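You operate a simulated robot arm through the tools that you are given. There is no shell and no other tool. Be economical: measure what you need, move in short steps, check, and stop when the job is done.

Carry out the task below with a simulated two-armed robot. There is one attempt and no reset: what you move stays moved.

Task
Stand the tin marked salt beside the lid stack in gold with blue band. It goes on the side that lies toward x +0.0, y +1.0 (a direction in the base frame), with about 3 cm between them.

The check looks at the end state, three seconds after you hand in, the way a careful person would. Anything else that was tipped, shoved, dropped, spilled or broken makes it a failure. A push-on lid holds only when it is set on centred and level and pressed home; a screw cap is set on level and turned clockwise until tight.

Robot
Two 7-joint arms with two-finger parallel grippers on one trunk, on a base that drives. Base frame: it is fixed to the floor where the robot stands at the start and does not move with it; the origin is under the middle of the robot, x ahead of it, y to its left, z up. Readings come in mm, rad, newtons and seconds.
The left shoulder is at the start at [70, 133, 1151], the right one opposite. With the tool pointing down near the work surface each hand reaches from about 100 to 640 mm from the robot's upright axis, wherever it stands, measured 20 degrees to its own side. Places, roughly: lid stack in gold with blue band (5x5x5 cm) [500, -700, 900]. Payload 1.57 kg a hand.
The TCP of each hand is the grasp point between the finger pads, 30 mm short of the fingertips. In the tool frame z runs along the fingers and y along their closing line. The gripper opens to 80 mm. The fingers are 17 mm wide and 12 mm thick; the gripper's body (40 by 82 mm) begins 80 mm behind the TCP.
Orientation is that of the tool frame in the base frame, as a unit quaternion [w, x, y, z]. With the fingers straight down and closing along the base's y, the tool's x points along the base's -x, its y along +y and its z along -z.

Tools
- The arms move only by the tool send_rows. It takes "left_plan", "right_plan" or both (then of equal length, played together; a hand with none holds still); each is a list of rows, each an object (a shift or turn left out is 0, a gripper value left out holds the last) with "dp": the shift along the base's x, y, z in mm, a list of three; "angular": the turn, a rotation vector about the base's x, y, z in degrees, a list of three; "jaw": the finger opening in mm, from 0 to 80. In form: [{"dp": [x, y, z], "angular": [wx, wy, wz], "jaw": jaw}, ...]. A call has 1 to 20 rows; each row shifts and turns the commanded pose from where the row before left it. A row lasts 0.2 s, in which the tool goes at most 50 mm and 0.15 rad; a call with a longer step from one row to the next is refused whole, and so is a gripper value outside its range. Where a pose cannot be reached the arm comes as near as it can. A force on the tool above 40 N (or 10 N above the force at the start of the call, whichever is more), or a blocked arm, ends the call early, and 0.2 s more pass. Each finger travels about 153 mm/s and halts on what it meets, pressing with about 29 N; the grip force reading is that of the motor and also rises with nothing between the fingers. The clock runs only during rows and for 0.2 s after the last one: add rows that do not move to give the fingers time. The reply holds the time, the measured pose of the TCP, the force on the tool along the base axes, the opening and the grip force, in the units named above and with some noise, with the torque about the TCP (base axes, N m) and any sound that the robot's microphone picked up, and new pictures: "pictures" is both (left out), scene, wrist or none (wrist: the cameras of the hands that moved).
- Cameras (640 x 400 px; columns grow to the right, rows downward): "scene" is now at [123, -60.3, 1370.6]; the picture's right is [-0.63, -0.78, 0.00], its down [-0.51, 0.42, -0.75] and it looks along [0.58, -0.47, -0.66] (base axes); focal length 284 px, centre (320, 200). "left" rides on the left gripper at [72, 7, -122] in its tool frame; the picture's right is [-0.09, 1.00, 0.00], its down [-0.84, -0.08, -0.54] and it looks along [-0.54, -0.05, 0.84] (tool axes); focal length 238 px, centre (320, 200). "right" rides on the right gripper at [72, -7, -122] in its tool frame; the picture's right is [0.09, 1.00, 0.00], its down [-0.84, 0.08, -0.54] and it looks along [-0.54, 0.05, 0.84] (tool axes); focal length 238 px, centre (320, 200). There is no depth. A picture from a camera that has moved, and an enlarged one, comes with that camera's place and axes in the base frame and with its lens. The place of the scene camera against the robot may be out by one fixed shift of up to 12 mm in any direction.
- slide_trunk(by): slides the trunk up (or, below 0, down) by that many mm; the arms and the scene camera ride with it, the base frame stays. It gives what a move gives, with no picture.
- steer(legs): drives the robot by 1 to 6 legs, each [ahead, left, turn to the left] in mm, mm and rad, along the robot's own axes; the way and the turn of a leg run together, so that a leg with both is an arc; at most 1500 mm and 3.142 rad a leg. The arms and the cameras ride along, it lands a little off, and it stops where it bumps. It gives what a move gives, and a new picture of the scene camera.
- turn_head(pan, tilt): turns the head with the scene camera to pan (to the left, within 1.501 rad either way) and tilt (down, from -0.506 to 1.204), counted from straight ahead of the robot. It gives what a move gives, and a new picture of the scene camera.
- zoom(camera, box): a new picture of the part [left, top, right, bottom] of that camera's present view, enlarged. It takes no simulated time.
- job_done(): hands the job in; it is judged then, once.

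Work in short steps. Places have to be worked out from the pictures, the camera data and where the tool is seen: move nearer, look again, correct. Check each grasp and each placing, and mend what went wrong. You have 120 turns and 260 pictures in all, those below and enlarged ones among them. Open the grippers and draw the arms clear of the work before you hand the job in, unless the task says otherwise; then end with one line.

The tools are called after "Request:" as name(argument=value, ...) on one line, values as JSON. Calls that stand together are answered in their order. send_rows: Moves the arms, as the interface text tells. Its arguments: {"type":"object","properties":{"left_plan":{"type":"array","items":{"type":"object","properties":{"dp":{"type":"array","items":{"type":"number"}},"angular":{"type":"array","items":{"type":"number"}},"jaw":{"type":"number"}}}},"right_plan":{"type":"array","items":{"type":"object","properties":{"dp":{"type":"array","items":{"type":"number"}},"angular":{"type":"array","items":{"type":"number"}},"jaw":{"type":"number"}}}},"pictures":{"type":"string","enum":["both","scene","wrist","none"]}},"required":[]} The other tools are called the same way: slide_trunk (by) slides the trunk up or down; steer (legs) drives the base; turn_head (pan, tilt) turns the head that bears the scene camera; zoom (camera, box) takes an enlarged picture of a part of a camera's view; job_done () hands the job in.

At the start:

```text
t: 0.0
left_eef_pos: [449.5, -11.4, 1044.5]
left_tool_rot: [0.0, 0.0, 1.0, 0.0]
left_ft_force: [0.6, 0.1, -0.1]
left_wrist_torque: [0.0, 0.0, 0.01]
left_opening: 80.0
left_gripper_force: 0.1
right_eef_pos: [252.1, -348.1, 1143.2]
right_tool_rot: [0.0, 0.0, 1.0, 0.001]
right_ft_force: [0.4, 0.0, -1.7]
right_wrist_torque: [0.01, 0.0, -0.02]
right_opening: 80.1
right_gripper_force: 0.1
trunk travel left (down, up): [-725.0, 215.0]
robot x, y, heading: [-1.4, 2.1, -0.0]
head pan, tilt: [-0.682, 0.723]
```

scene: 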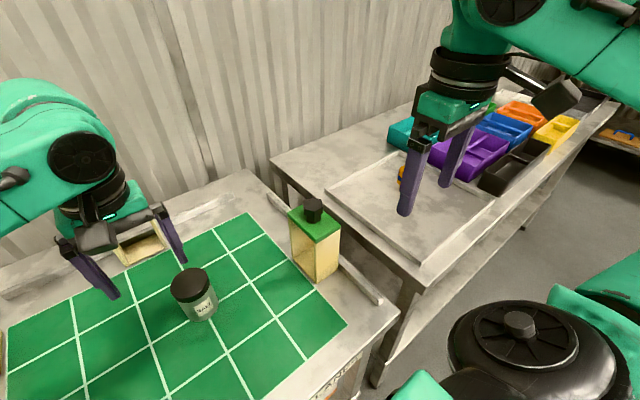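
right: 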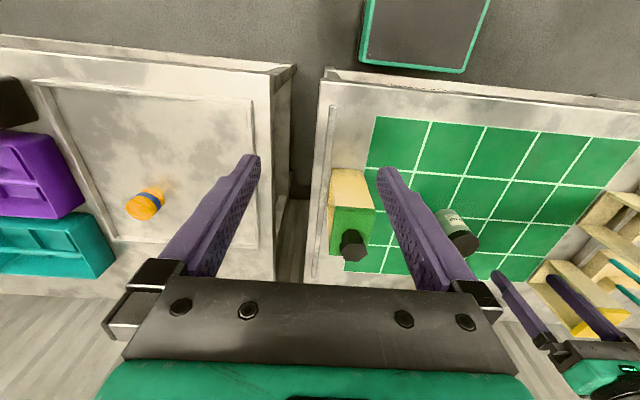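
left: 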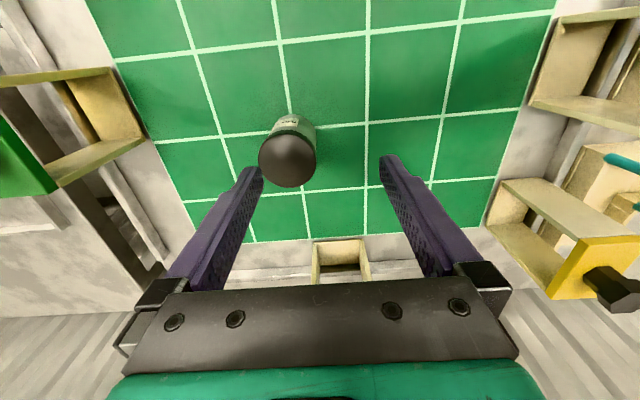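

The jar on the green mat may be the salt tin; I zoom in to read its label and to see the lid stack.

Request:
zoom(camera="scene", box=[150, 250, 246, 340])

Request:
zoom(camera="right", box=[80, 140, 240, 240])

Request:
zoom(camera="left", box=[220, 90, 380, 200])

```text
4.44 times, centred on (198, 295) of scene
camera zoom: at [123.0, -60.3, 1370.6], right [-0.63, -0.78, 0.0], down [-0.51, 0.42, -0.75], along [0.58, -0.47, -0.66], focal length 1261 px, centre (862, -222)
```

zoom: 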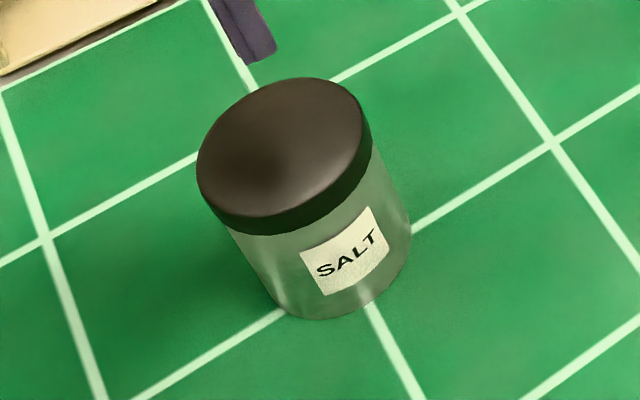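

```text
4.00 times, centred on (160, 190) of right
camera zoom: at [179.8, -354.9, 1265.8], right [-0.09, 1.0, 0.0], down [0.84, 0.08, 0.54], along [0.54, 0.05, -0.84], focal length 953 px, centre (960, 240)
```

zoom: 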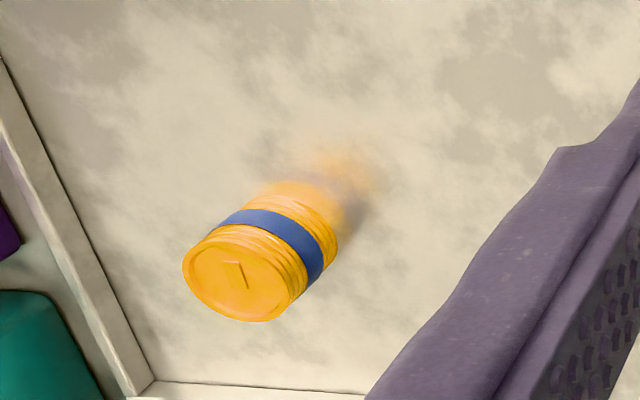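

```text
3.64 times, centred on (300, 145) of left
camera zoom: at [378.0, -5.2, 1166.8], right [0.09, 1.0, 0.0], down [0.84, -0.08, 0.54], along [0.54, -0.05, -0.84], focal length 867 px, centre (393, 400)
```

zoom: 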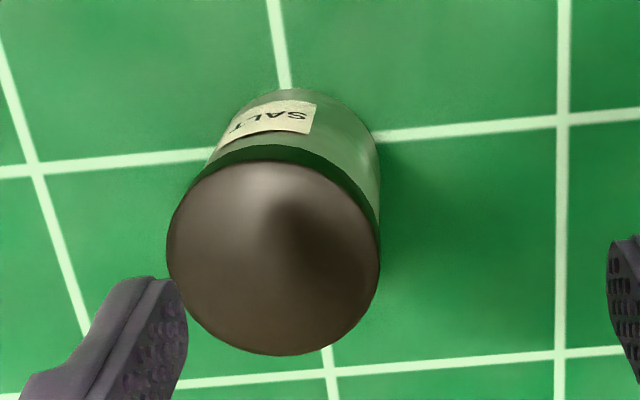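

The tin is on the mat; triangulating from both cameras puts its lid centre near (487, -55), top about z 907, about 69 mm wide. I move the left hand above it and look again.

Request:
send_rows(left_plan=[{"dp": [12.5, -15, 0]}, {"dp": [12.5, -14, 0]}, {"dp": [12.5, -14, 0]}, {"dp": [0, 0, -25], "jaw": 80}, {"dp": [0, 0, -20]}, {"dp": [0, 0, 0]}])

```text
t: 1.4
left_eef_pos: [486.6, -55.9, 998.9]
left_tool_rot: [0.0, -0.001, 1.0, 0.0]
left_ft_force: [-0.3, -0.3, -0.6]
left_wrist_torque: [0.0, -0.02, -0.02]
left_opening: 79.9
left_gripper_force: 0.0
right_eef_pos: [251.4, -348.9, 1144.3]
right_tool_rot: [0.0, 0.0, 1.0, 0.0]
right_ft_force: [0.1, 0.9, -1.0]
right_wrist_torque: [0.01, -0.05, -0.01]
right_opening: 79.9
right_gripper_force: 0.0
trunk travel left (down, up): [-725.0, 215.0]
robot x, y, heading: [0.6, -1.1, -0.0]
head pan, tilt: [-0.682, 0.723]
camera scene: at [122.7, -60.6, 1370.7], right [-0.63, -0.78, 0.0], down [-0.51, 0.42, -0.75], along [0.58, -0.47, -0.66], focal length 284 px, centre (320, 200)
camera left: at [415.8, -48.8, 1121.8], right [0.09, 1.0, 0.0], down [0.84, -0.08, 0.54], along [0.54, -0.05, -0.84], focal length 238 px, centre (320, 200)
```

scene: 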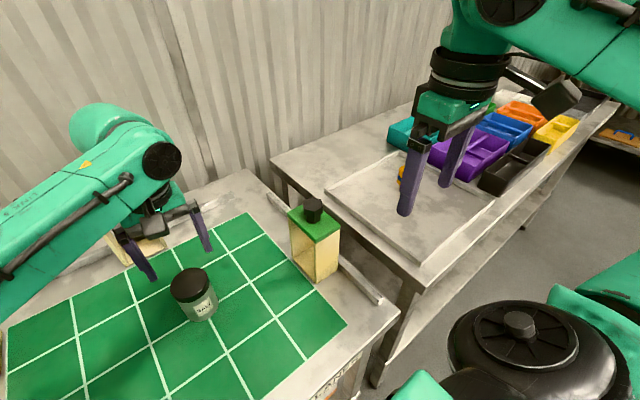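
left: 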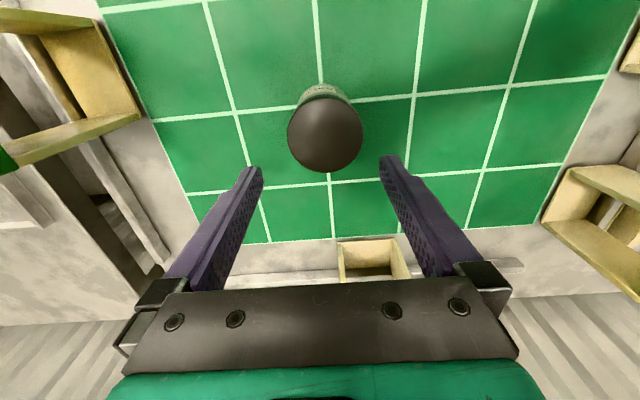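

Second view: the lid centre works out near (476, -50), top about z 930, about 61 mm wide. I recentre and check before descending.

Request:
send_rows(left_plan=[{"dp": [-11, 6, 0]}, {"dp": [0, 0, -15]}, {"dp": [0, 0, -8]}, {"dp": [0, 0, 0]}], pictures="both")

Request:
zoom(camera="scene", box=[90, 190, 250, 340])

```text
t: 2.4
left_eef_pos: [475.8, -47.9, 976.0]
left_tool_rot: [-0.001, 0.0, 1.0, -0.001]
left_ft_force: [0.0, 0.7, -0.1]
left_wrist_torque: [-0.01, 0.03, 0.0]
left_opening: 79.7
left_gripper_force: 0.1
right_eef_pos: [251.9, -348.4, 1144.3]
right_tool_rot: [0.0, 0.0, 1.0, -0.001]
right_ft_force: [0.8, 1.1, -0.2]
right_wrist_torque: [0.02, 0.0, -0.03]
right_opening: 80.0
right_gripper_force: 0.1
trunk travel left (down, up): [-725.0, 215.0]
robot x, y, heading: [3.3, 3.4, 0.001]
head pan, tilt: [-0.682, 0.723]
camera scene: at [122.8, -60.0, 1370.7], right [-0.63, -0.78, 0.0], down [-0.51, 0.42, -0.75], along [0.58, -0.47, -0.66], focal length 284 px, centre (320, 200)
camera left: at [404.3, -42.1, 1098.0], right [0.09, 1.0, 0.0], down [0.84, -0.08, 0.54], along [0.54, -0.05, -0.84], focal length 238 px, centre (320, 200)
```

scene: 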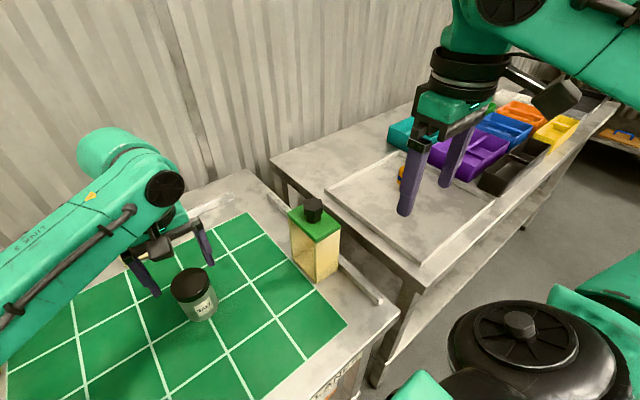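
left: 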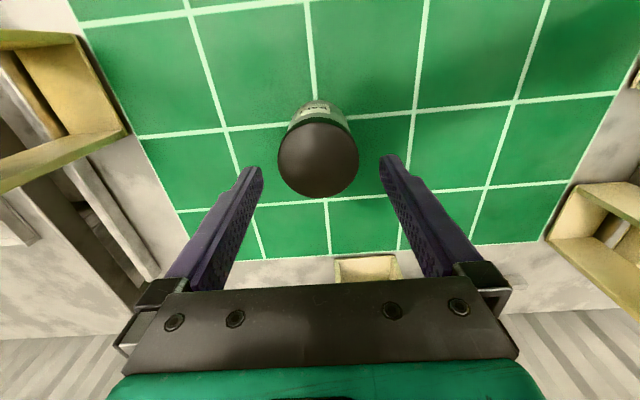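

```text
2.67 times, centred on (170, 265) of scene
camera zoom: at [122.8, -60.0, 1370.7], right [-0.63, -0.78, 0.0], down [-0.51, 0.42, -0.75], along [0.58, -0.47, -0.66], focal length 757 px, centre (720, 27)
```

zoom: 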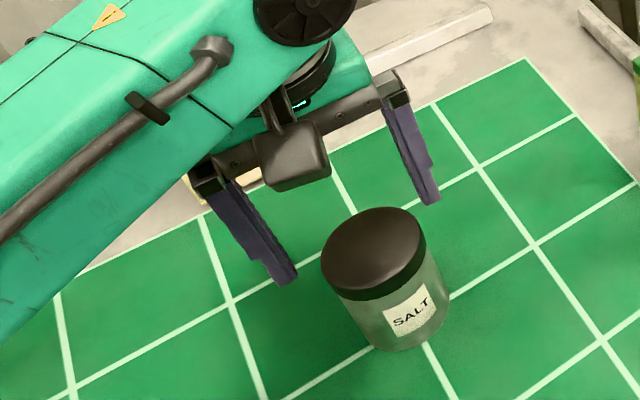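

Consistent: tin at about (476, -50), top z≈930, base ≈ z 860. I shift 2 mm in y and go down to TCP z≈898, then close.

Request:
send_rows(left_plan=[{"dp": [0, -2, -18]}, {"dp": [0, 0, -20]}, {"dp": [0, 0, -20]}, {"dp": [0, 0, -20]}, {"dp": [0, 0, 0]}])

```text
t: 3.6
left_eef_pos: [477.7, -49.4, 896.7]
left_tool_rot: [0.0, -0.001, 1.0, 0.0]
left_ft_force: [-0.1, 0.2, 0.3]
left_wrist_torque: [-0.02, -0.01, 0.01]
left_opening: 80.1
left_gripper_force: 0.0
right_eef_pos: [251.0, -348.4, 1144.7]
right_tool_rot: [0.0, 0.0, 1.0, 0.0]
right_ft_force: [-0.3, -0.6, 0.2]
right_wrist_torque: [-0.02, -0.05, 0.0]
right_opening: 80.0
right_gripper_force: 0.1
trunk travel left (down, up): [-725.0, 215.0]
robot x, y, heading: [-3.8, 0.9, 0.002]
head pan, tilt: [-0.682, 0.723]
camera scene: at [122.9, -60.2, 1370.7], right [-0.63, -0.78, 0.0], down [-0.51, 0.42, -0.75], along [0.58, -0.47, -0.66], focal length 284 px, centre (320, 200)
camera left: at [405.6, -43.8, 1018.4], right [0.09, 1.0, 0.0], down [0.84, -0.08, 0.54], along [0.54, -0.05, -0.84], focal length 238 px, centre (320, 200)
```

scene: 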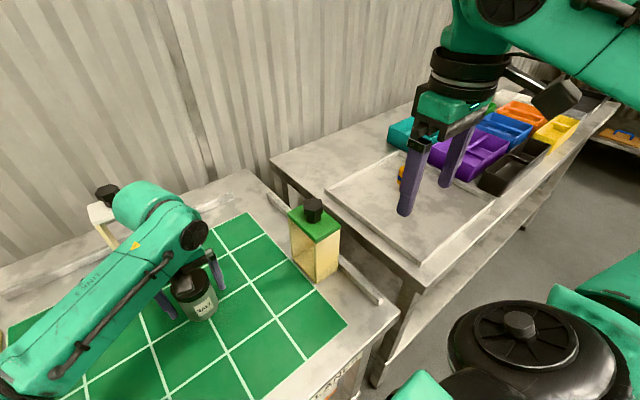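
left: 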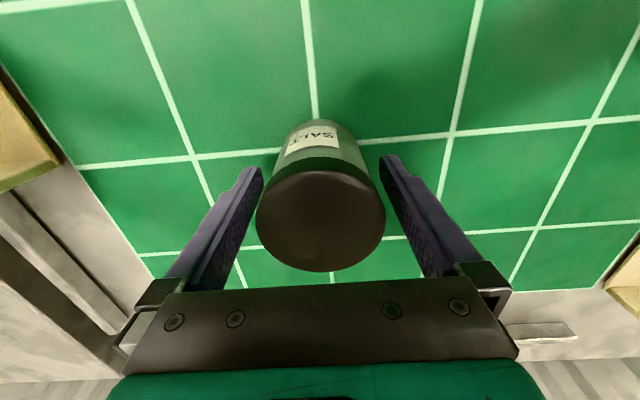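

The tin sits between the fingers, centred. Closing now.

Request:
send_rows(left_plan=[{"jaw": 50}, {"jaw": 50}, {"jaw": 50}], pictures="none")

```text
t: 4.4
left_eef_pos: [477.3, -50.8, 896.1]
left_tool_rot: [0.0, 0.001, 1.0, 0.0]
left_ft_force: [0.2, 0.6, 0.8]
left_wrist_torque: [0.01, 0.01, 0.02]
left_opening: 61.1
left_gripper_force: 28.9
right_eef_pos: [252.0, -347.2, 1143.5]
right_tool_rot: [0.0, 0.0, 1.0, 0.0]
right_ft_force: [-0.9, -0.2, -0.6]
right_wrist_torque: [0.0, -0.01, -0.05]
right_opening: 79.9
right_gripper_force: 0.0
trunk travel left (down, up): [-725.0, 215.0]
robot x, y, heading: [1.7, -0.9, -0.003]
head pan, tilt: [-0.682, 0.723]
```

Gripped at 61 mm. A small lift tests the grip.

Request:
send_rows(left_plan=[{"dp": [0, 0, 15]}, {"dp": [0, 0, 15]}, {"dp": [0, 0, 30]}, {"dp": [0, 0, 0]}])

```text
t: 5.4
left_eef_pos: [476.8, -52.7, 956.6]
left_tool_rot: [0.0, 0.0, 1.0, 0.0]
left_ft_force: [0.1, 0.5, -1.2]
left_wrist_torque: [-0.03, 0.01, 0.05]
left_opening: 61.1
left_gripper_force: 29.0
right_eef_pos: [251.8, -347.7, 1144.5]
right_tool_rot: [0.0, 0.001, 1.0, 0.0]
right_ft_force: [-0.4, 0.4, 0.3]
right_wrist_torque: [0.02, 0.04, 0.03]
right_opening: 80.0
right_gripper_force: 0.2
trunk travel left (down, up): [-725.0, 215.0]
robot x, y, heading: [0.5, 2.6, -0.001]
head pan, tilt: [-0.682, 0.723]
camera scene: at [123.5, -60.1, 1370.6], right [-0.63, -0.78, 0.0], down [-0.51, 0.42, -0.75], along [0.58, -0.47, -0.66], focal length 284 px, centre (320, 200)
camera left: at [405.4, -45.9, 1079.1], right [0.09, 1.0, 0.0], down [0.84, -0.08, 0.54], along [0.54, -0.05, -0.84], focal length 238 px, centre (320, 200)
```

scene: 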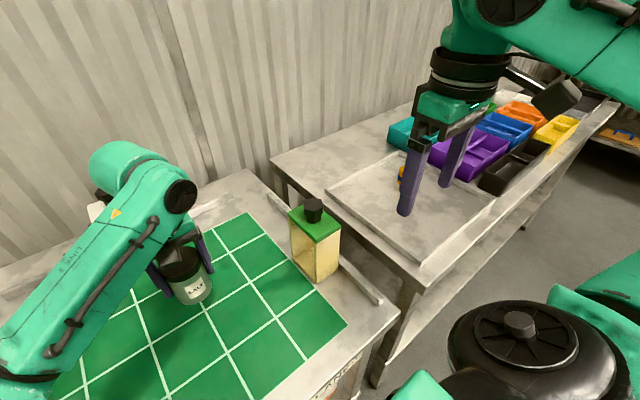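
left: 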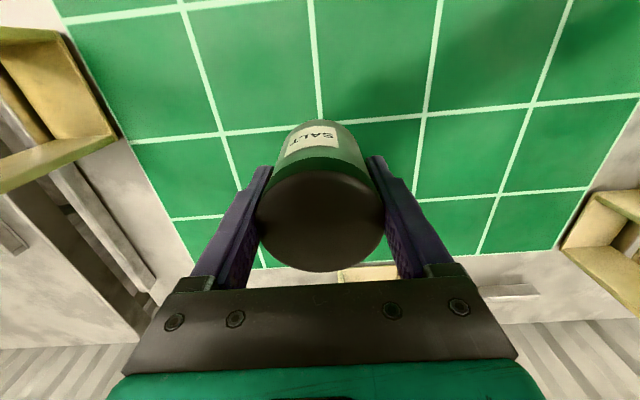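

The tin is held. I raise it well above the bottle before driving.

Request:
send_rows(left_plan=[{"dp": [0, 0, 40]}, {"dp": [0, 0, 40]}, {"dp": [-10, 0, 40]}, {"dp": [-20, 0, 40]}, {"dp": [-20, 0, 20]}, {"dp": [0, 0, 0]}], pictures="scene")

```text
t: 6.8
left_eef_pos: [427.0, -49.7, 1138.1]
left_tool_rot: [-0.001, 0.0, 1.0, 0.0]
left_ft_force: [0.8, -0.6, -1.5]
left_wrist_torque: [-0.01, 0.04, 0.01]
left_opening: 61.1
left_gripper_force: 28.5
right_eef_pos: [252.6, -348.7, 1143.5]
right_tool_rot: [-0.002, 0.0, 1.0, 0.0]
right_ft_force: [0.2, 0.8, -0.7]
right_wrist_torque: [0.02, 0.04, 0.01]
right_opening: 80.4
right_gripper_force: 0.1
trunk travel left (down, up): [-725.0, 215.0]
robot x, y, heading: [-0.2, -0.8, -0.001]
head pan, tilt: [-0.682, 0.723]
camera scene: at [124.0, -60.5, 1370.5], right [-0.63, -0.78, 0.0], down [-0.51, 0.42, -0.75], along [0.58, -0.47, -0.66], focal length 284 px, centre (320, 200)
```

scene: 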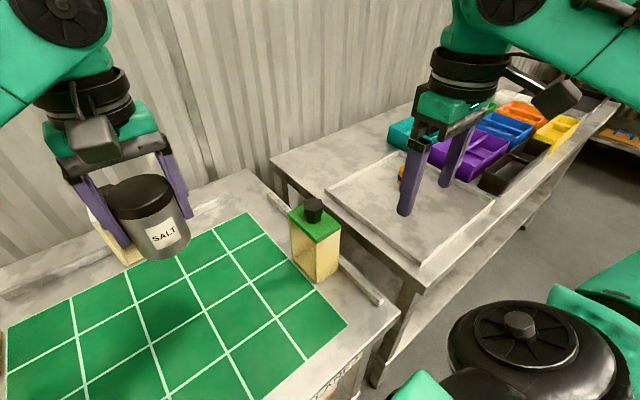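

Held firmly and high. I back off slightly and drive to the right, in two legs.

Request:
steer(legs=[[-40, 0, 0], [0, -300, 0]])

```text
t: 9.3
left_eef_pos: [387.1, -349.7, 1139.5]
left_tool_rot: [0.0, 0.0, 1.0, 0.0]
left_ft_force: [0.4, -0.2, -1.7]
left_wrist_torque: [-0.02, 0.01, 0.0]
left_opening: 61.1
left_gripper_force: 28.8
right_eef_pos: [211.9, -646.0, 1144.1]
right_tool_rot: [0.0, -0.001, 1.0, -0.001]
right_ft_force: [-0.7, 0.1, 0.3]
right_wrist_torque: [-0.04, -0.06, 0.0]
right_opening: 79.8
right_gripper_force: 0.1
trunk travel left (down, up): [-725.0, 215.0]
robot x, y, heading: [-39.2, -298.2, 0.002]
head pan, tilt: [-0.682, 0.723]
camera scene: at [83.2, -359.6, 1370.7], right [-0.63, -0.78, 0.0], down [-0.51, 0.42, -0.75], along [0.58, -0.47, -0.66], focal length 284 px, centre (320, 200)
```

scene: 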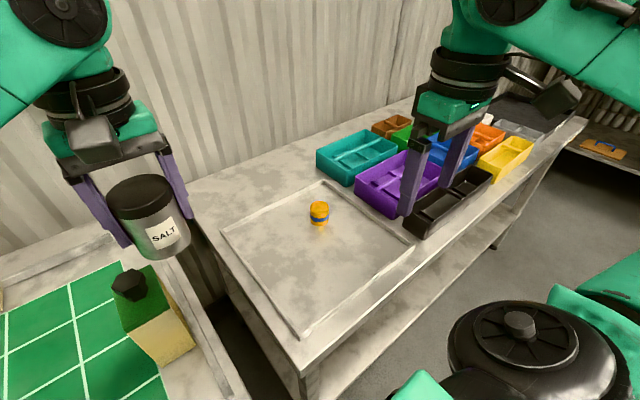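

Travel is clear; I continue right another 290 mm.

Request:
steer(legs=[[0, -290, 0]])

Request:
turn_head(pan=-0.15, tilt=0.8)

Request:
zoom(camera="left", box=[0, 0, 640, 400])

Request:
zoom(camera="right", box=[0, 0, 640, 400])

```text
t: 11.3
left_eef_pos: [387.1, -641.5, 1138.9]
left_tool_rot: [0.001, 0.0, 1.0, 0.0]
left_ft_force: [-0.5, 0.3, -1.7]
left_wrist_torque: [-0.01, -0.01, -0.02]
left_opening: 61.2
left_gripper_force: 29.1
right_eef_pos: [212.0, -940.6, 1143.0]
right_tool_rot: [0.0, -0.001, 1.0, -0.002]
right_ft_force: [-0.6, 0.3, -0.3]
right_wrist_torque: [-0.04, 0.0, 0.0]
right_opening: 79.9
right_gripper_force: 0.0
trunk travel left (down, up): [-725.0, 215.0]
robot x, y, heading: [-42.8, -593.9, -0.004]
head pan, tilt: [-0.682, 0.723]
camera scene: at [83.1, -652.4, 1370.7], right [-0.63, -0.78, 0.0], down [-0.51, 0.42, -0.75], along [0.58, -0.47, -0.66], focal length 284 px, centre (320, 200)
```

scene: 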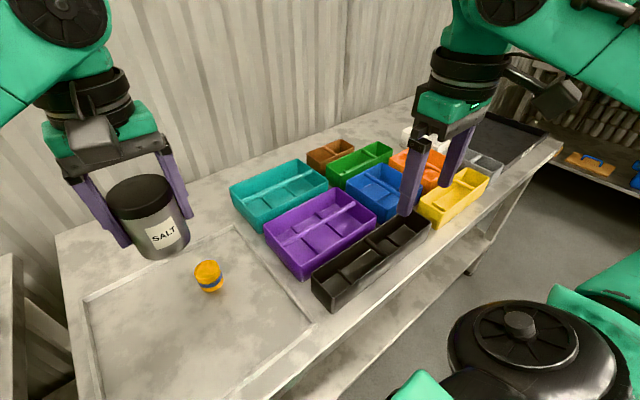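

```text
t: 12.3
left_eef_pos: [387.1, -643.5, 1138.2]
left_tool_rot: [0.0, -0.001, 1.0, 0.0]
left_ft_force: [0.2, -0.5, -1.0]
left_wrist_torque: [0.01, -0.04, 0.02]
left_opening: 61.0
left_gripper_force: 29.3
right_eef_pos: [210.4, -941.1, 1143.8]
right_tool_rot: [0.0, -0.001, 1.0, 0.0]
right_ft_force: [0.2, -0.4, -0.6]
right_wrist_torque: [-0.01, 0.02, 0.0]
right_opening: 80.0
right_gripper_force: 0.0
trunk travel left (down, up): [-725.0, 215.0]
robot x, y, heading: [-43.3, -594.7, 0.003]
head pan, tilt: [-0.15, 0.799]
camera scene: at [97.6, -612.9, 1364.3], right [-0.15, -0.99, 0.0], down [-0.71, 0.11, -0.7], along [0.69, -0.1, -0.72], focal length 284 px, centre (320, 200)
```

scene: 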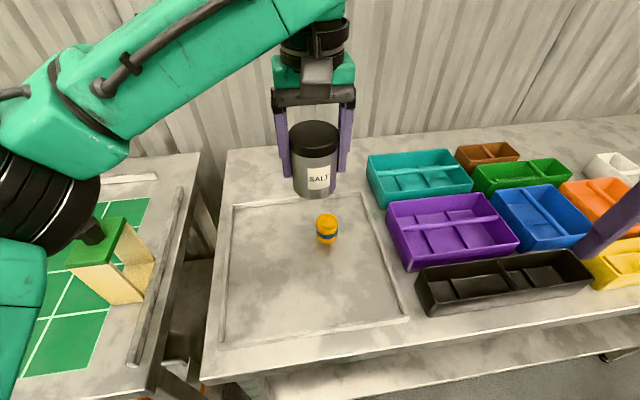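

```text
1.00 times, centred on (320, 200) of left (not enlarged: the box is as wide or as high as the picture)
camera zoom: at [315.9, -636.6, 1261.0], right [0.09, 1.0, 0.0], down [0.84, -0.08, 0.54], along [0.54, -0.05, -0.84], focal length 238 px, centre (320, 200)
```

zoom: 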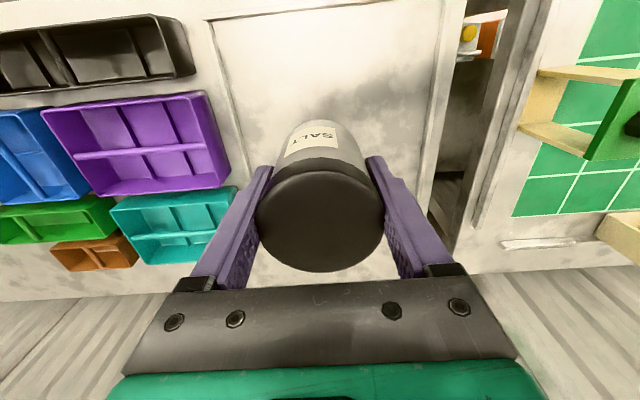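

```text
1.00 times, centred on (320, 200) of right (not enlarged: the box is as wide or as high as the picture)
camera zoom: at [140.1, -948.3, 1265.8], right [-0.09, 1.0, 0.0], down [0.84, 0.08, 0.54], along [0.54, 0.05, -0.84], focal length 238 px, centre (320, 200)
```

zoom: 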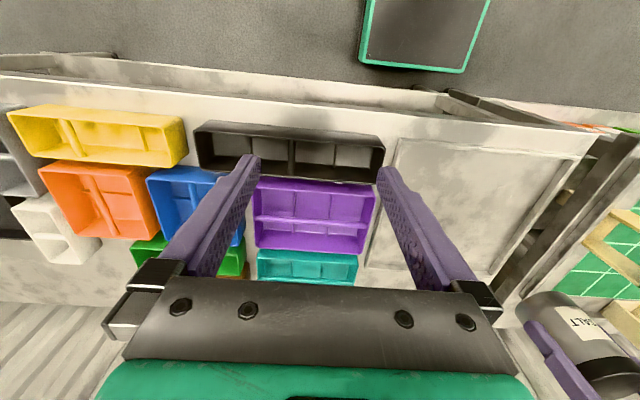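

I zoom on the lid stack to place it accurately.

Request:
zoom(camera="scene", box=[280, 180, 376, 255])

```text
5.33 times, centred on (328, 218) of scene
camera zoom: at [97.6, -612.9, 1364.3], right [-0.15, -0.99, 0.0], down [-0.71, 0.11, -0.7], along [0.69, -0.1, -0.72], focal length 1513 px, centre (277, 107)
```

zoom: 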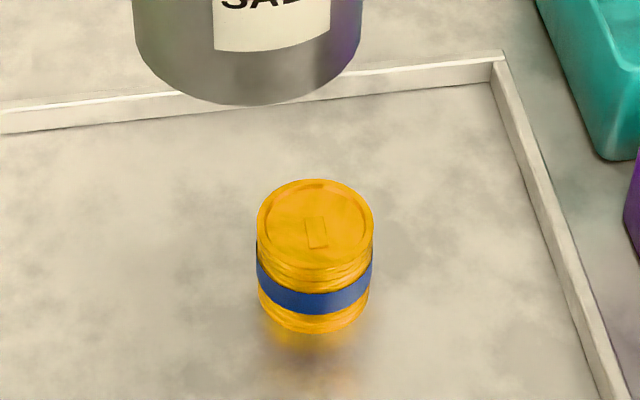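

The stack seems near (480, -684) but height is uncertain. I bring the right hand a little left so its wrist camera sees the stack between its fingers.

Request:
send_rows(right_plan=[{"dp": [0, 32, 0]}, {"dp": [0, 32, 0]}, {"dp": [0, 32, 0]}, {"dp": [0, 32, 0]}, {"dp": [0, 0, 0]}], pictures="wrist")

Request:
zoom(camera="right", box=[280, 180, 440, 280])

```text
t: 13.5
left_eef_pos: [387.2, -644.4, 1138.7]
left_tool_rot: [0.0, -0.001, 1.0, 0.0]
left_ft_force: [-0.4, 0.1, -0.9]
left_wrist_torque: [0.05, 0.03, 0.0]
left_opening: 61.3
left_gripper_force: 28.8
right_eef_pos: [212.8, -814.9, 1143.4]
right_tool_rot: [0.0, -0.001, 1.0, 0.001]
right_ft_force: [0.4, -0.1, -0.5]
right_wrist_torque: [0.02, 0.0, 0.0]
right_opening: 80.0
right_gripper_force: 0.1
trunk travel left (down, up): [-725.0, 215.0]
robot x, y, heading: [-35.7, -593.9, 0.001]
head pan, tilt: [-0.15, 0.799]
camera right: at [139.8, -821.9, 1264.9], right [-0.09, 1.0, 0.0], down [0.84, 0.08, 0.54], along [0.54, 0.05, -0.84], focal length 238 px, centre (320, 200)
```

right: 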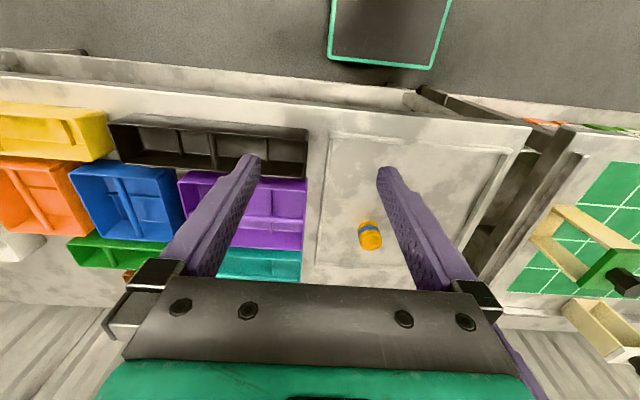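

```text
4.00 times, centred on (360, 230) of right
camera zoom: at [139.8, -821.9, 1264.9], right [-0.09, 1.0, 0.0], down [0.84, 0.08, 0.54], along [0.54, 0.05, -0.84], focal length 953 px, centre (160, 80)
```

zoom: 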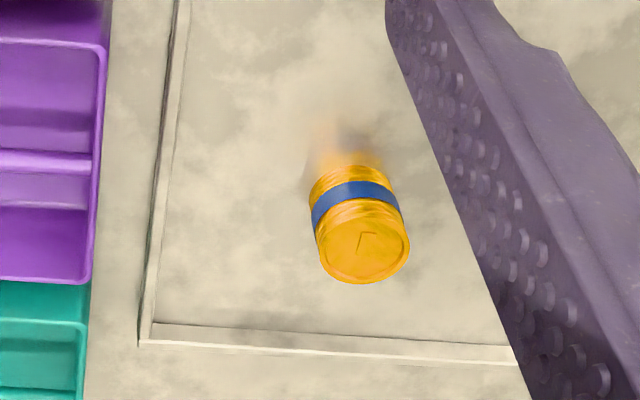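

Triangulated from two right-wrist views: stack top centre is (477, -680.5, 883), diameter ≈ 50. The tin (Ø61) should go to about (477, -595). I move above and lower partway.

Request:
send_rows(left_plan=[{"dp": [23, 13, 0]}, {"dp": [23, 12, 0]}, {"dp": [23, 12, 0]}, {"dp": [23, 12, 0]}, {"dp": [0, 0, -40]}, {"dp": [0, 0, -40]}, {"dp": [0, 0, -40]}, {"dp": [0, 0, -40]}, {"dp": [0, 0, -18]}, {"dp": [0, 0, 0]}, {"dp": [0, 0, 0]}])

Request:
zoom(camera="right", box=[280, 140, 480, 280])

Request:
zoom(camera="scene", box=[240, 160, 368, 260])

```text
t: 15.9
left_eef_pos: [479.8, -594.1, 959.3]
left_tool_rot: [0.0, -0.001, 1.0, 0.0]
left_ft_force: [-0.1, -0.7, -1.3]
left_wrist_torque: [0.01, -0.05, -0.01]
left_opening: 61.2
left_gripper_force: 29.2
right_eef_pos: [212.7, -815.7, 1143.8]
right_tool_rot: [0.001, -0.001, 1.0, 0.001]
right_ft_force: [1.1, 0.3, -0.3]
right_wrist_torque: [0.03, 0.02, -0.02]
right_opening: 79.9
right_gripper_force: 0.0
trunk travel left (down, up): [-725.0, 215.0]
robot x, y, heading: [-40.6, -595.7, -0.001]
head pan, tilt: [-0.15, 0.799]
camera scene: at [97.9, -612.9, 1364.3], right [-0.15, -0.99, 0.0], down [-0.71, 0.11, -0.7], along [0.69, -0.1, -0.72], focal length 284 px, centre (320, 200)
camera left: at [408.4, -587.8, 1082.0], right [0.09, 1.0, 0.0], down [0.84, -0.08, 0.54], along [0.54, -0.05, -0.84], focal length 238 px, centre (320, 200)
```

scene: 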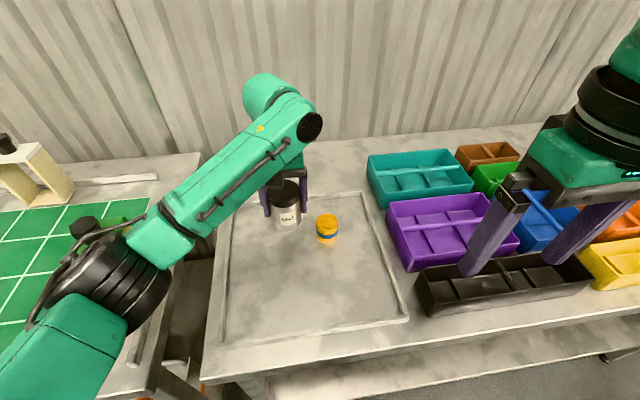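
left: 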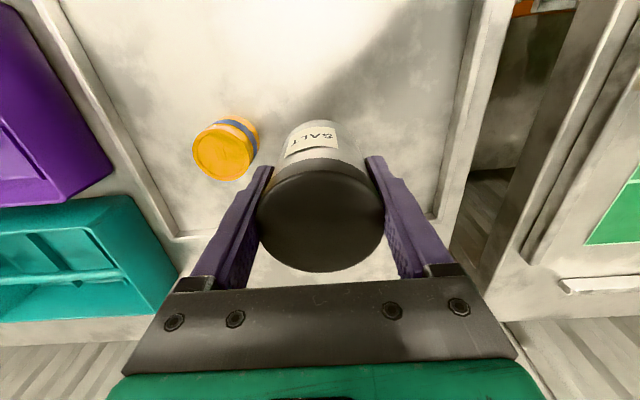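

```text
2.86 times, centred on (380, 210) of right
camera zoom: at [139.9, -821.5, 1265.1], right [-0.09, 1.0, 0.0], down [0.84, 0.08, 0.54], along [0.54, 0.05, -0.84], focal length 681 px, centre (149, 171)
```

zoom: 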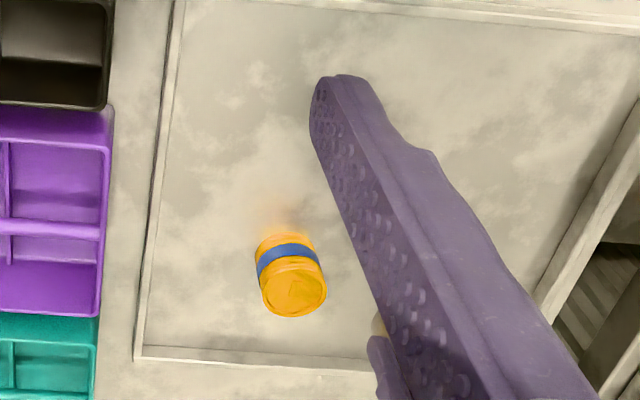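

```text
4.00 times, centred on (304, 210) of scene
camera zoom: at [97.9, -612.9, 1364.3], right [-0.15, -0.99, 0.0], down [-0.71, 0.11, -0.7], along [0.69, -0.1, -0.72], focal length 1135 px, centre (384, 160)
```

zoom: 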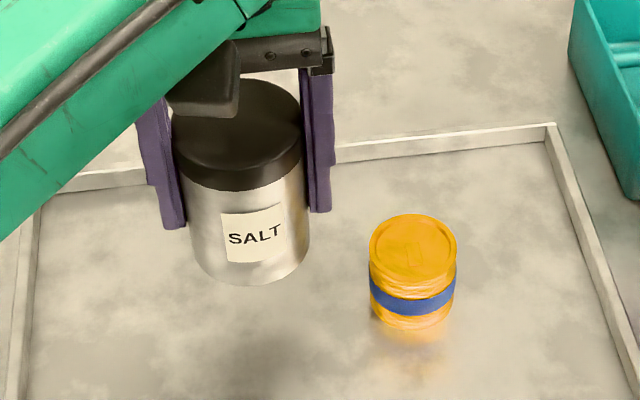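

The left wrist view confirms the stack at (480, -680), so the target stands. I lower to just above the surface.

Request:
send_rows(left_plan=[{"dp": [1, -1, -19]}, {"dp": [0, 0, -19]}, {"dp": [0, 0, -15]}, {"dp": [0, 0, 0]}])

Request:
zoom(camera="scene", box=[240, 160, 368, 260])

```text
t: 16.9
left_eef_pos: [479.2, -595.1, 907.8]
left_tool_rot: [0.0, -0.001, 1.0, -0.001]
left_ft_force: [-0.1, 0.5, -1.4]
left_wrist_torque: [0.02, 0.01, 0.01]
left_opening: 61.1
left_gripper_force: 28.8
right_eef_pos: [211.4, -814.5, 1143.4]
right_tool_rot: [0.0, -0.001, 1.0, 0.0]
right_ft_force: [-0.9, 0.0, -0.1]
right_wrist_torque: [-0.04, 0.02, -0.01]
right_opening: 80.0
right_gripper_force: 0.1
trunk travel left (down, up): [-725.0, 215.0]
robot x, y, heading: [-41.8, -590.1, 0.0]
head pan, tilt: [-0.15, 0.799]
camera scene: at [97.7, -612.9, 1364.3], right [-0.15, -0.99, 0.0], down [-0.71, 0.11, -0.7], along [0.69, -0.1, -0.72], focal length 284 px, centre (320, 200)
camera left: at [408.8, -588.5, 1030.2], right [0.09, 1.0, 0.0], down [0.84, -0.08, 0.54], along [0.54, -0.05, -0.84], focal length 238 px, centre (320, 200)
```

scene: 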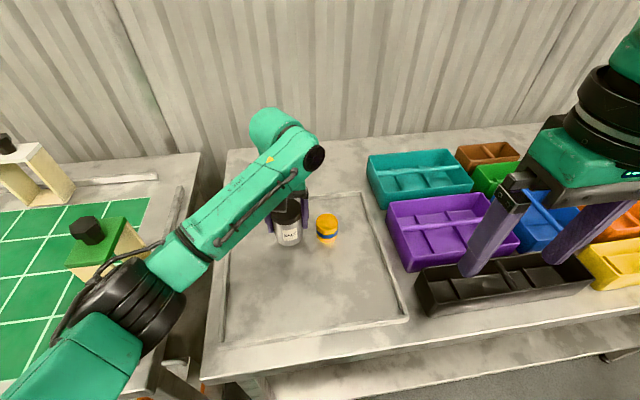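
left: 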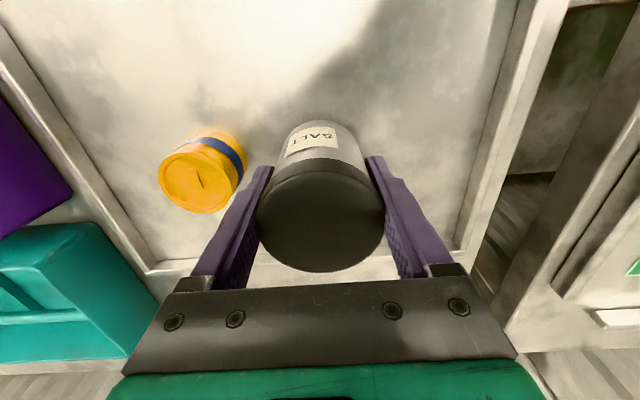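

```text
4.00 times, centred on (304, 210) of scene
camera zoom: at [97.7, -612.9, 1364.3], right [-0.15, -0.99, 0.0], down [-0.71, 0.11, -0.7], along [0.69, -0.1, -0.72], focal length 1135 px, centre (384, 160)
```

zoom: 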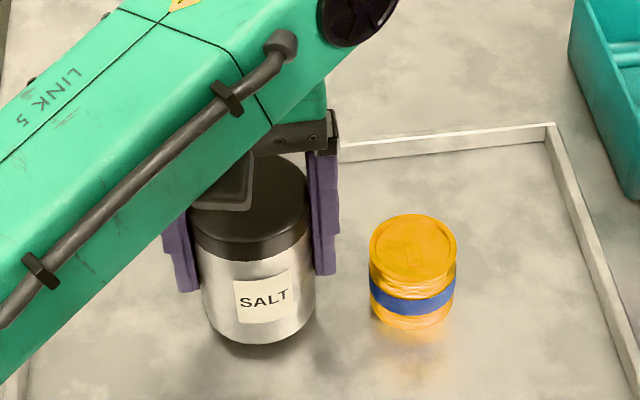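

The tin base looks a few mm above the surface. I lower in small steps watching the force.

Request:
send_rows(left_plan=[{"dp": [0, 0, -2]}, {"dp": [0, 0, -2]}, {"dp": [0, 0, -2]}, {"dp": [0, 0, 0]}], pictures="none")

```text
t: 17.9
left_eef_pos: [479.9, -596.2, 900.5]
left_tool_rot: [0.0, -0.001, 1.0, 0.0]
left_ft_force: [0.1, 0.9, -1.7]
left_wrist_torque: [0.0, 0.01, -0.03]
left_opening: 60.8
left_gripper_force: 29.9
right_eef_pos: [212.4, -814.1, 1143.9]
right_tool_rot: [0.0, -0.001, 1.0, -0.001]
right_ft_force: [-0.3, 0.4, -0.1]
right_wrist_torque: [-0.02, -0.01, -0.02]
right_opening: 80.3
right_gripper_force: 0.0
trunk travel left (down, up): [-725.0, 215.0]
robot x, y, heading: [-36.9, -591.0, 0.0]
head pan, tilt: [-0.15, 0.799]
```

No contact yet; continuing down in small steps.

Request:
send_rows(left_plan=[{"dp": [0, 0, -1.5]}, {"dp": [0, 0, -1.5]}, {"dp": [0, 0, 0]}], pictures="none")

```text
t: 18.7
left_eef_pos: [479.4, -594.5, 899.3]
left_tool_rot: [0.002, -0.001, 1.0, -0.001]
left_ft_force: [1.9, 0.3, 13.1]
left_wrist_torque: [0.12, 0.2, 0.0]
left_opening: 61.0
left_gripper_force: 29.0
right_eef_pos: [211.4, -813.6, 1143.5]
right_tool_rot: [0.001, -0.001, 1.0, 0.0]
right_ft_force: [-0.4, -0.3, -0.5]
right_wrist_torque: [-0.01, -0.03, 0.0]
right_opening: 80.0
right_gripper_force: 0.0
trunk travel left (down, up): [-725.0, 215.0]
robot x, y, heading: [-39.6, -592.7, 0.002]
head pan, tilt: [-0.15, 0.799]
```

Contact (13 N up). I relieve 1 mm and open the fingers modestly so the inner finger stays clear of the stack.

Request:
send_rows(left_plan=[{"dp": [0, 0, 1]}, {"dp": [0, 0, 0], "jaw": 66}, {"jaw": 72}, {"jaw": 72}])

Request:
zoom(camera="scene", box=[240, 160, 368, 260])

```text
t: 19.7
left_eef_pos: [481.4, -594.5, 899.6]
left_tool_rot: [0.0, 0.0, 1.0, 0.0]
left_ft_force: [0.0, 0.3, 0.1]
left_wrist_torque: [-0.03, -0.01, 0.03]
left_opening: 71.8
left_gripper_force: 0.1
right_eef_pos: [211.3, -814.5, 1142.8]
right_tool_rot: [0.0, -0.001, 1.0, 0.0]
right_ft_force: [-0.1, -0.1, -0.8]
right_wrist_torque: [-0.01, 0.05, 0.01]
right_opening: 80.0
right_gripper_force: 0.1
trunk travel left (down, up): [-725.0, 215.0]
robot x, y, heading: [-37.3, -595.4, -0.001]
head pan, tilt: [-0.15, 0.799]
camera scene: at [97.8, -613.0, 1364.3], right [-0.15, -0.99, 0.0], down [-0.71, 0.11, -0.7], along [0.69, -0.1, -0.72], focal length 284 px, centre (320, 200)
camera left: at [409.2, -588.5, 1021.5], right [0.09, 1.0, 0.0], down [0.84, -0.08, 0.54], along [0.54, -0.05, -0.84], focal length 238 px, centre (320, 200)
```

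scene: 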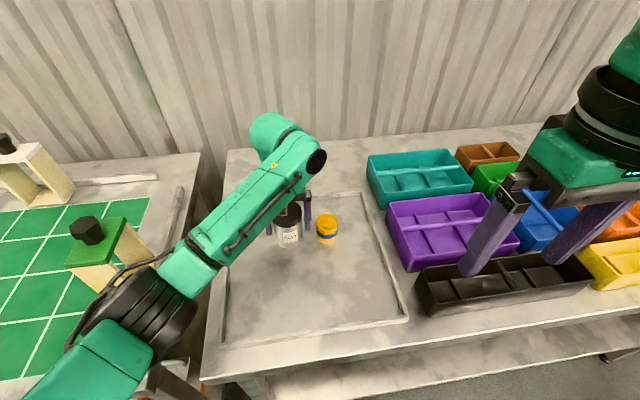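
left: 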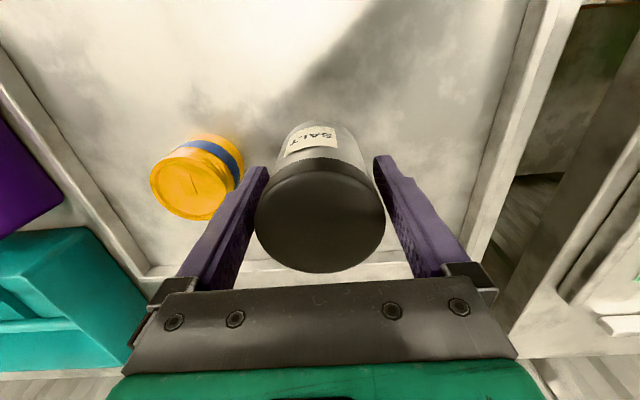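

```text
4.00 times, centred on (304, 210) of scene
camera zoom: at [97.8, -613.0, 1364.3], right [-0.15, -0.99, 0.0], down [-0.71, 0.11, -0.7], along [0.69, -0.1, -0.72], focal length 1135 px, centre (384, 160)
```

zoom: 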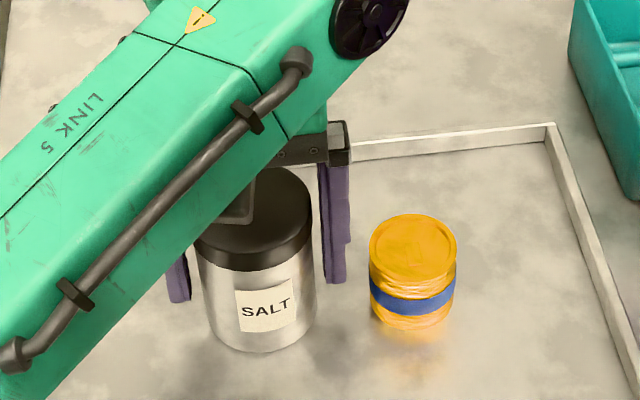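

The tin stands upright and is free; both sides have clearance. I withdraw straight up.

Request:
send_rows(left_plan=[{"dp": [0, 0, 15]}, {"dp": [0, 0, 25]}, {"dp": [0, 0, 40]}, {"dp": [0, 0, 40]}, {"dp": [0, 0, 40]}, {"dp": [-30, 20, 30]}, {"dp": [-40, 20, 0]}, {"dp": [-40, 20, 0]}, {"dp": [-40, 20, 0]}, {"dp": [0, 0, 0]}])

Request:
zoom(camera="scene", box=[240, 160, 368, 260])

Request:
zoom(camera="right", box=[280, 140, 480, 280])

```text
t: 21.9
left_eef_pos: [330.2, -514.4, 1090.5]
left_tool_rot: [-0.001, -0.001, 1.0, 0.0]
left_ft_force: [0.3, 0.4, -0.2]
left_wrist_torque: [0.03, -0.05, 0.0]
left_opening: 71.9
left_gripper_force: 0.1
right_eef_pos: [212.7, -817.3, 1142.7]
right_tool_rot: [-0.001, 0.0, 1.0, 0.0]
right_ft_force: [0.9, 0.0, -0.3]
right_wrist_torque: [0.02, 0.0, 0.03]
right_opening: 80.1
right_gripper_force: 0.1
trunk travel left (down, up): [-725.0, 215.0]
robot x, y, heading: [-39.7, -593.0, 0.001]
head pan, tilt: [-0.15, 0.799]
camera scene: at [98.3, -613.6, 1364.2], right [-0.15, -0.99, 0.0], down [-0.71, 0.11, -0.7], along [0.69, -0.1, -0.72], focal length 284 px, centre (320, 200)
camera left: at [259.2, -508.5, 1213.3], right [0.09, 1.0, 0.0], down [0.84, -0.08, 0.54], along [0.54, -0.05, -0.84], focal length 238 px, centre (320, 200)
```

scene: 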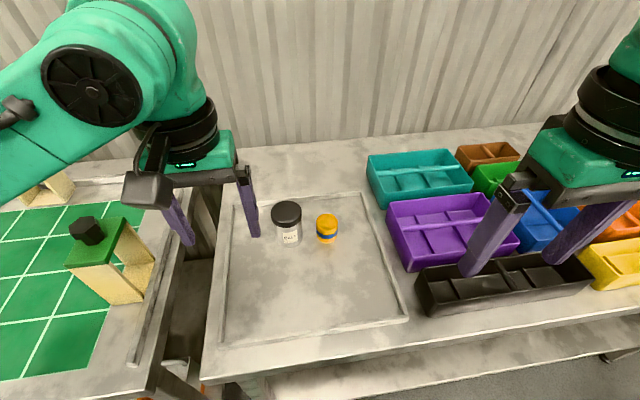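
left: 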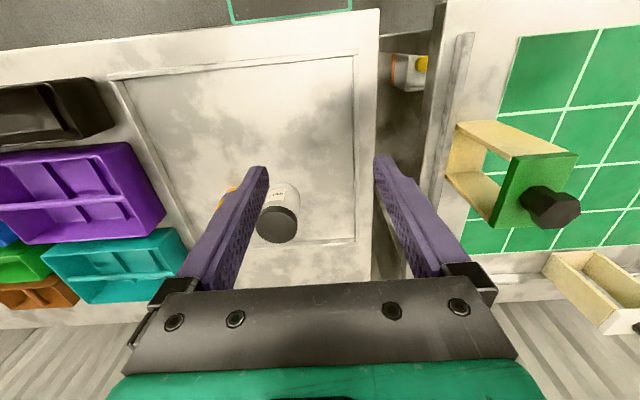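

```text
4.00 times, centred on (304, 210) of scene
camera zoom: at [98.3, -613.6, 1364.2], right [-0.15, -0.99, 0.0], down [-0.71, 0.11, -0.7], along [0.69, -0.1, -0.72], focal length 1135 px, centre (384, 160)
```

zoom: 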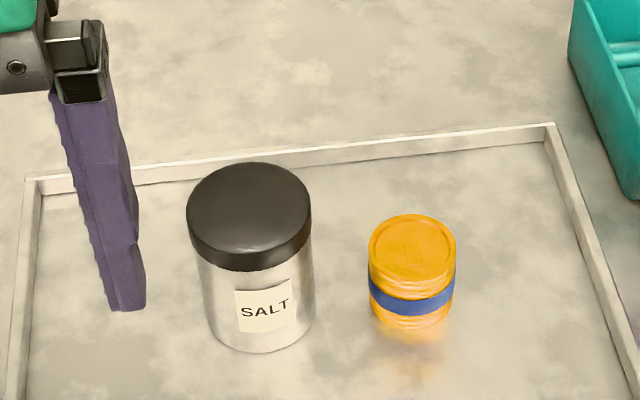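

```text
2.86 times, centred on (380, 210) of right
camera zoom: at [140.3, -822.1, 1264.9], right [-0.09, 1.0, 0.0], down [0.84, 0.08, 0.54], along [0.54, 0.05, -0.84], focal length 681 px, centre (149, 171)
```

zoom: 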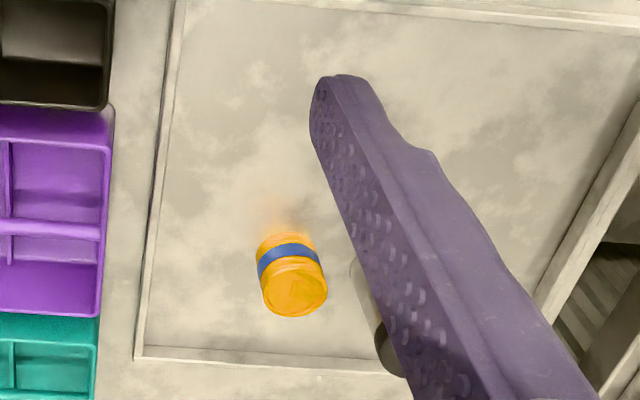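

The tin stands upright, about 30 mm (53 px at 1.76 px/mm) from the stack on its +y side. The stack hasn't moved, and both grippers are open and clear.

Request:
job_done()

```text
The job is handed in.
```

I stood the salt tin upright beside the gold lid stack with the blue band, on its +y side with a gap of about 3 cm. I bumped nothing on the way and handed the job in.
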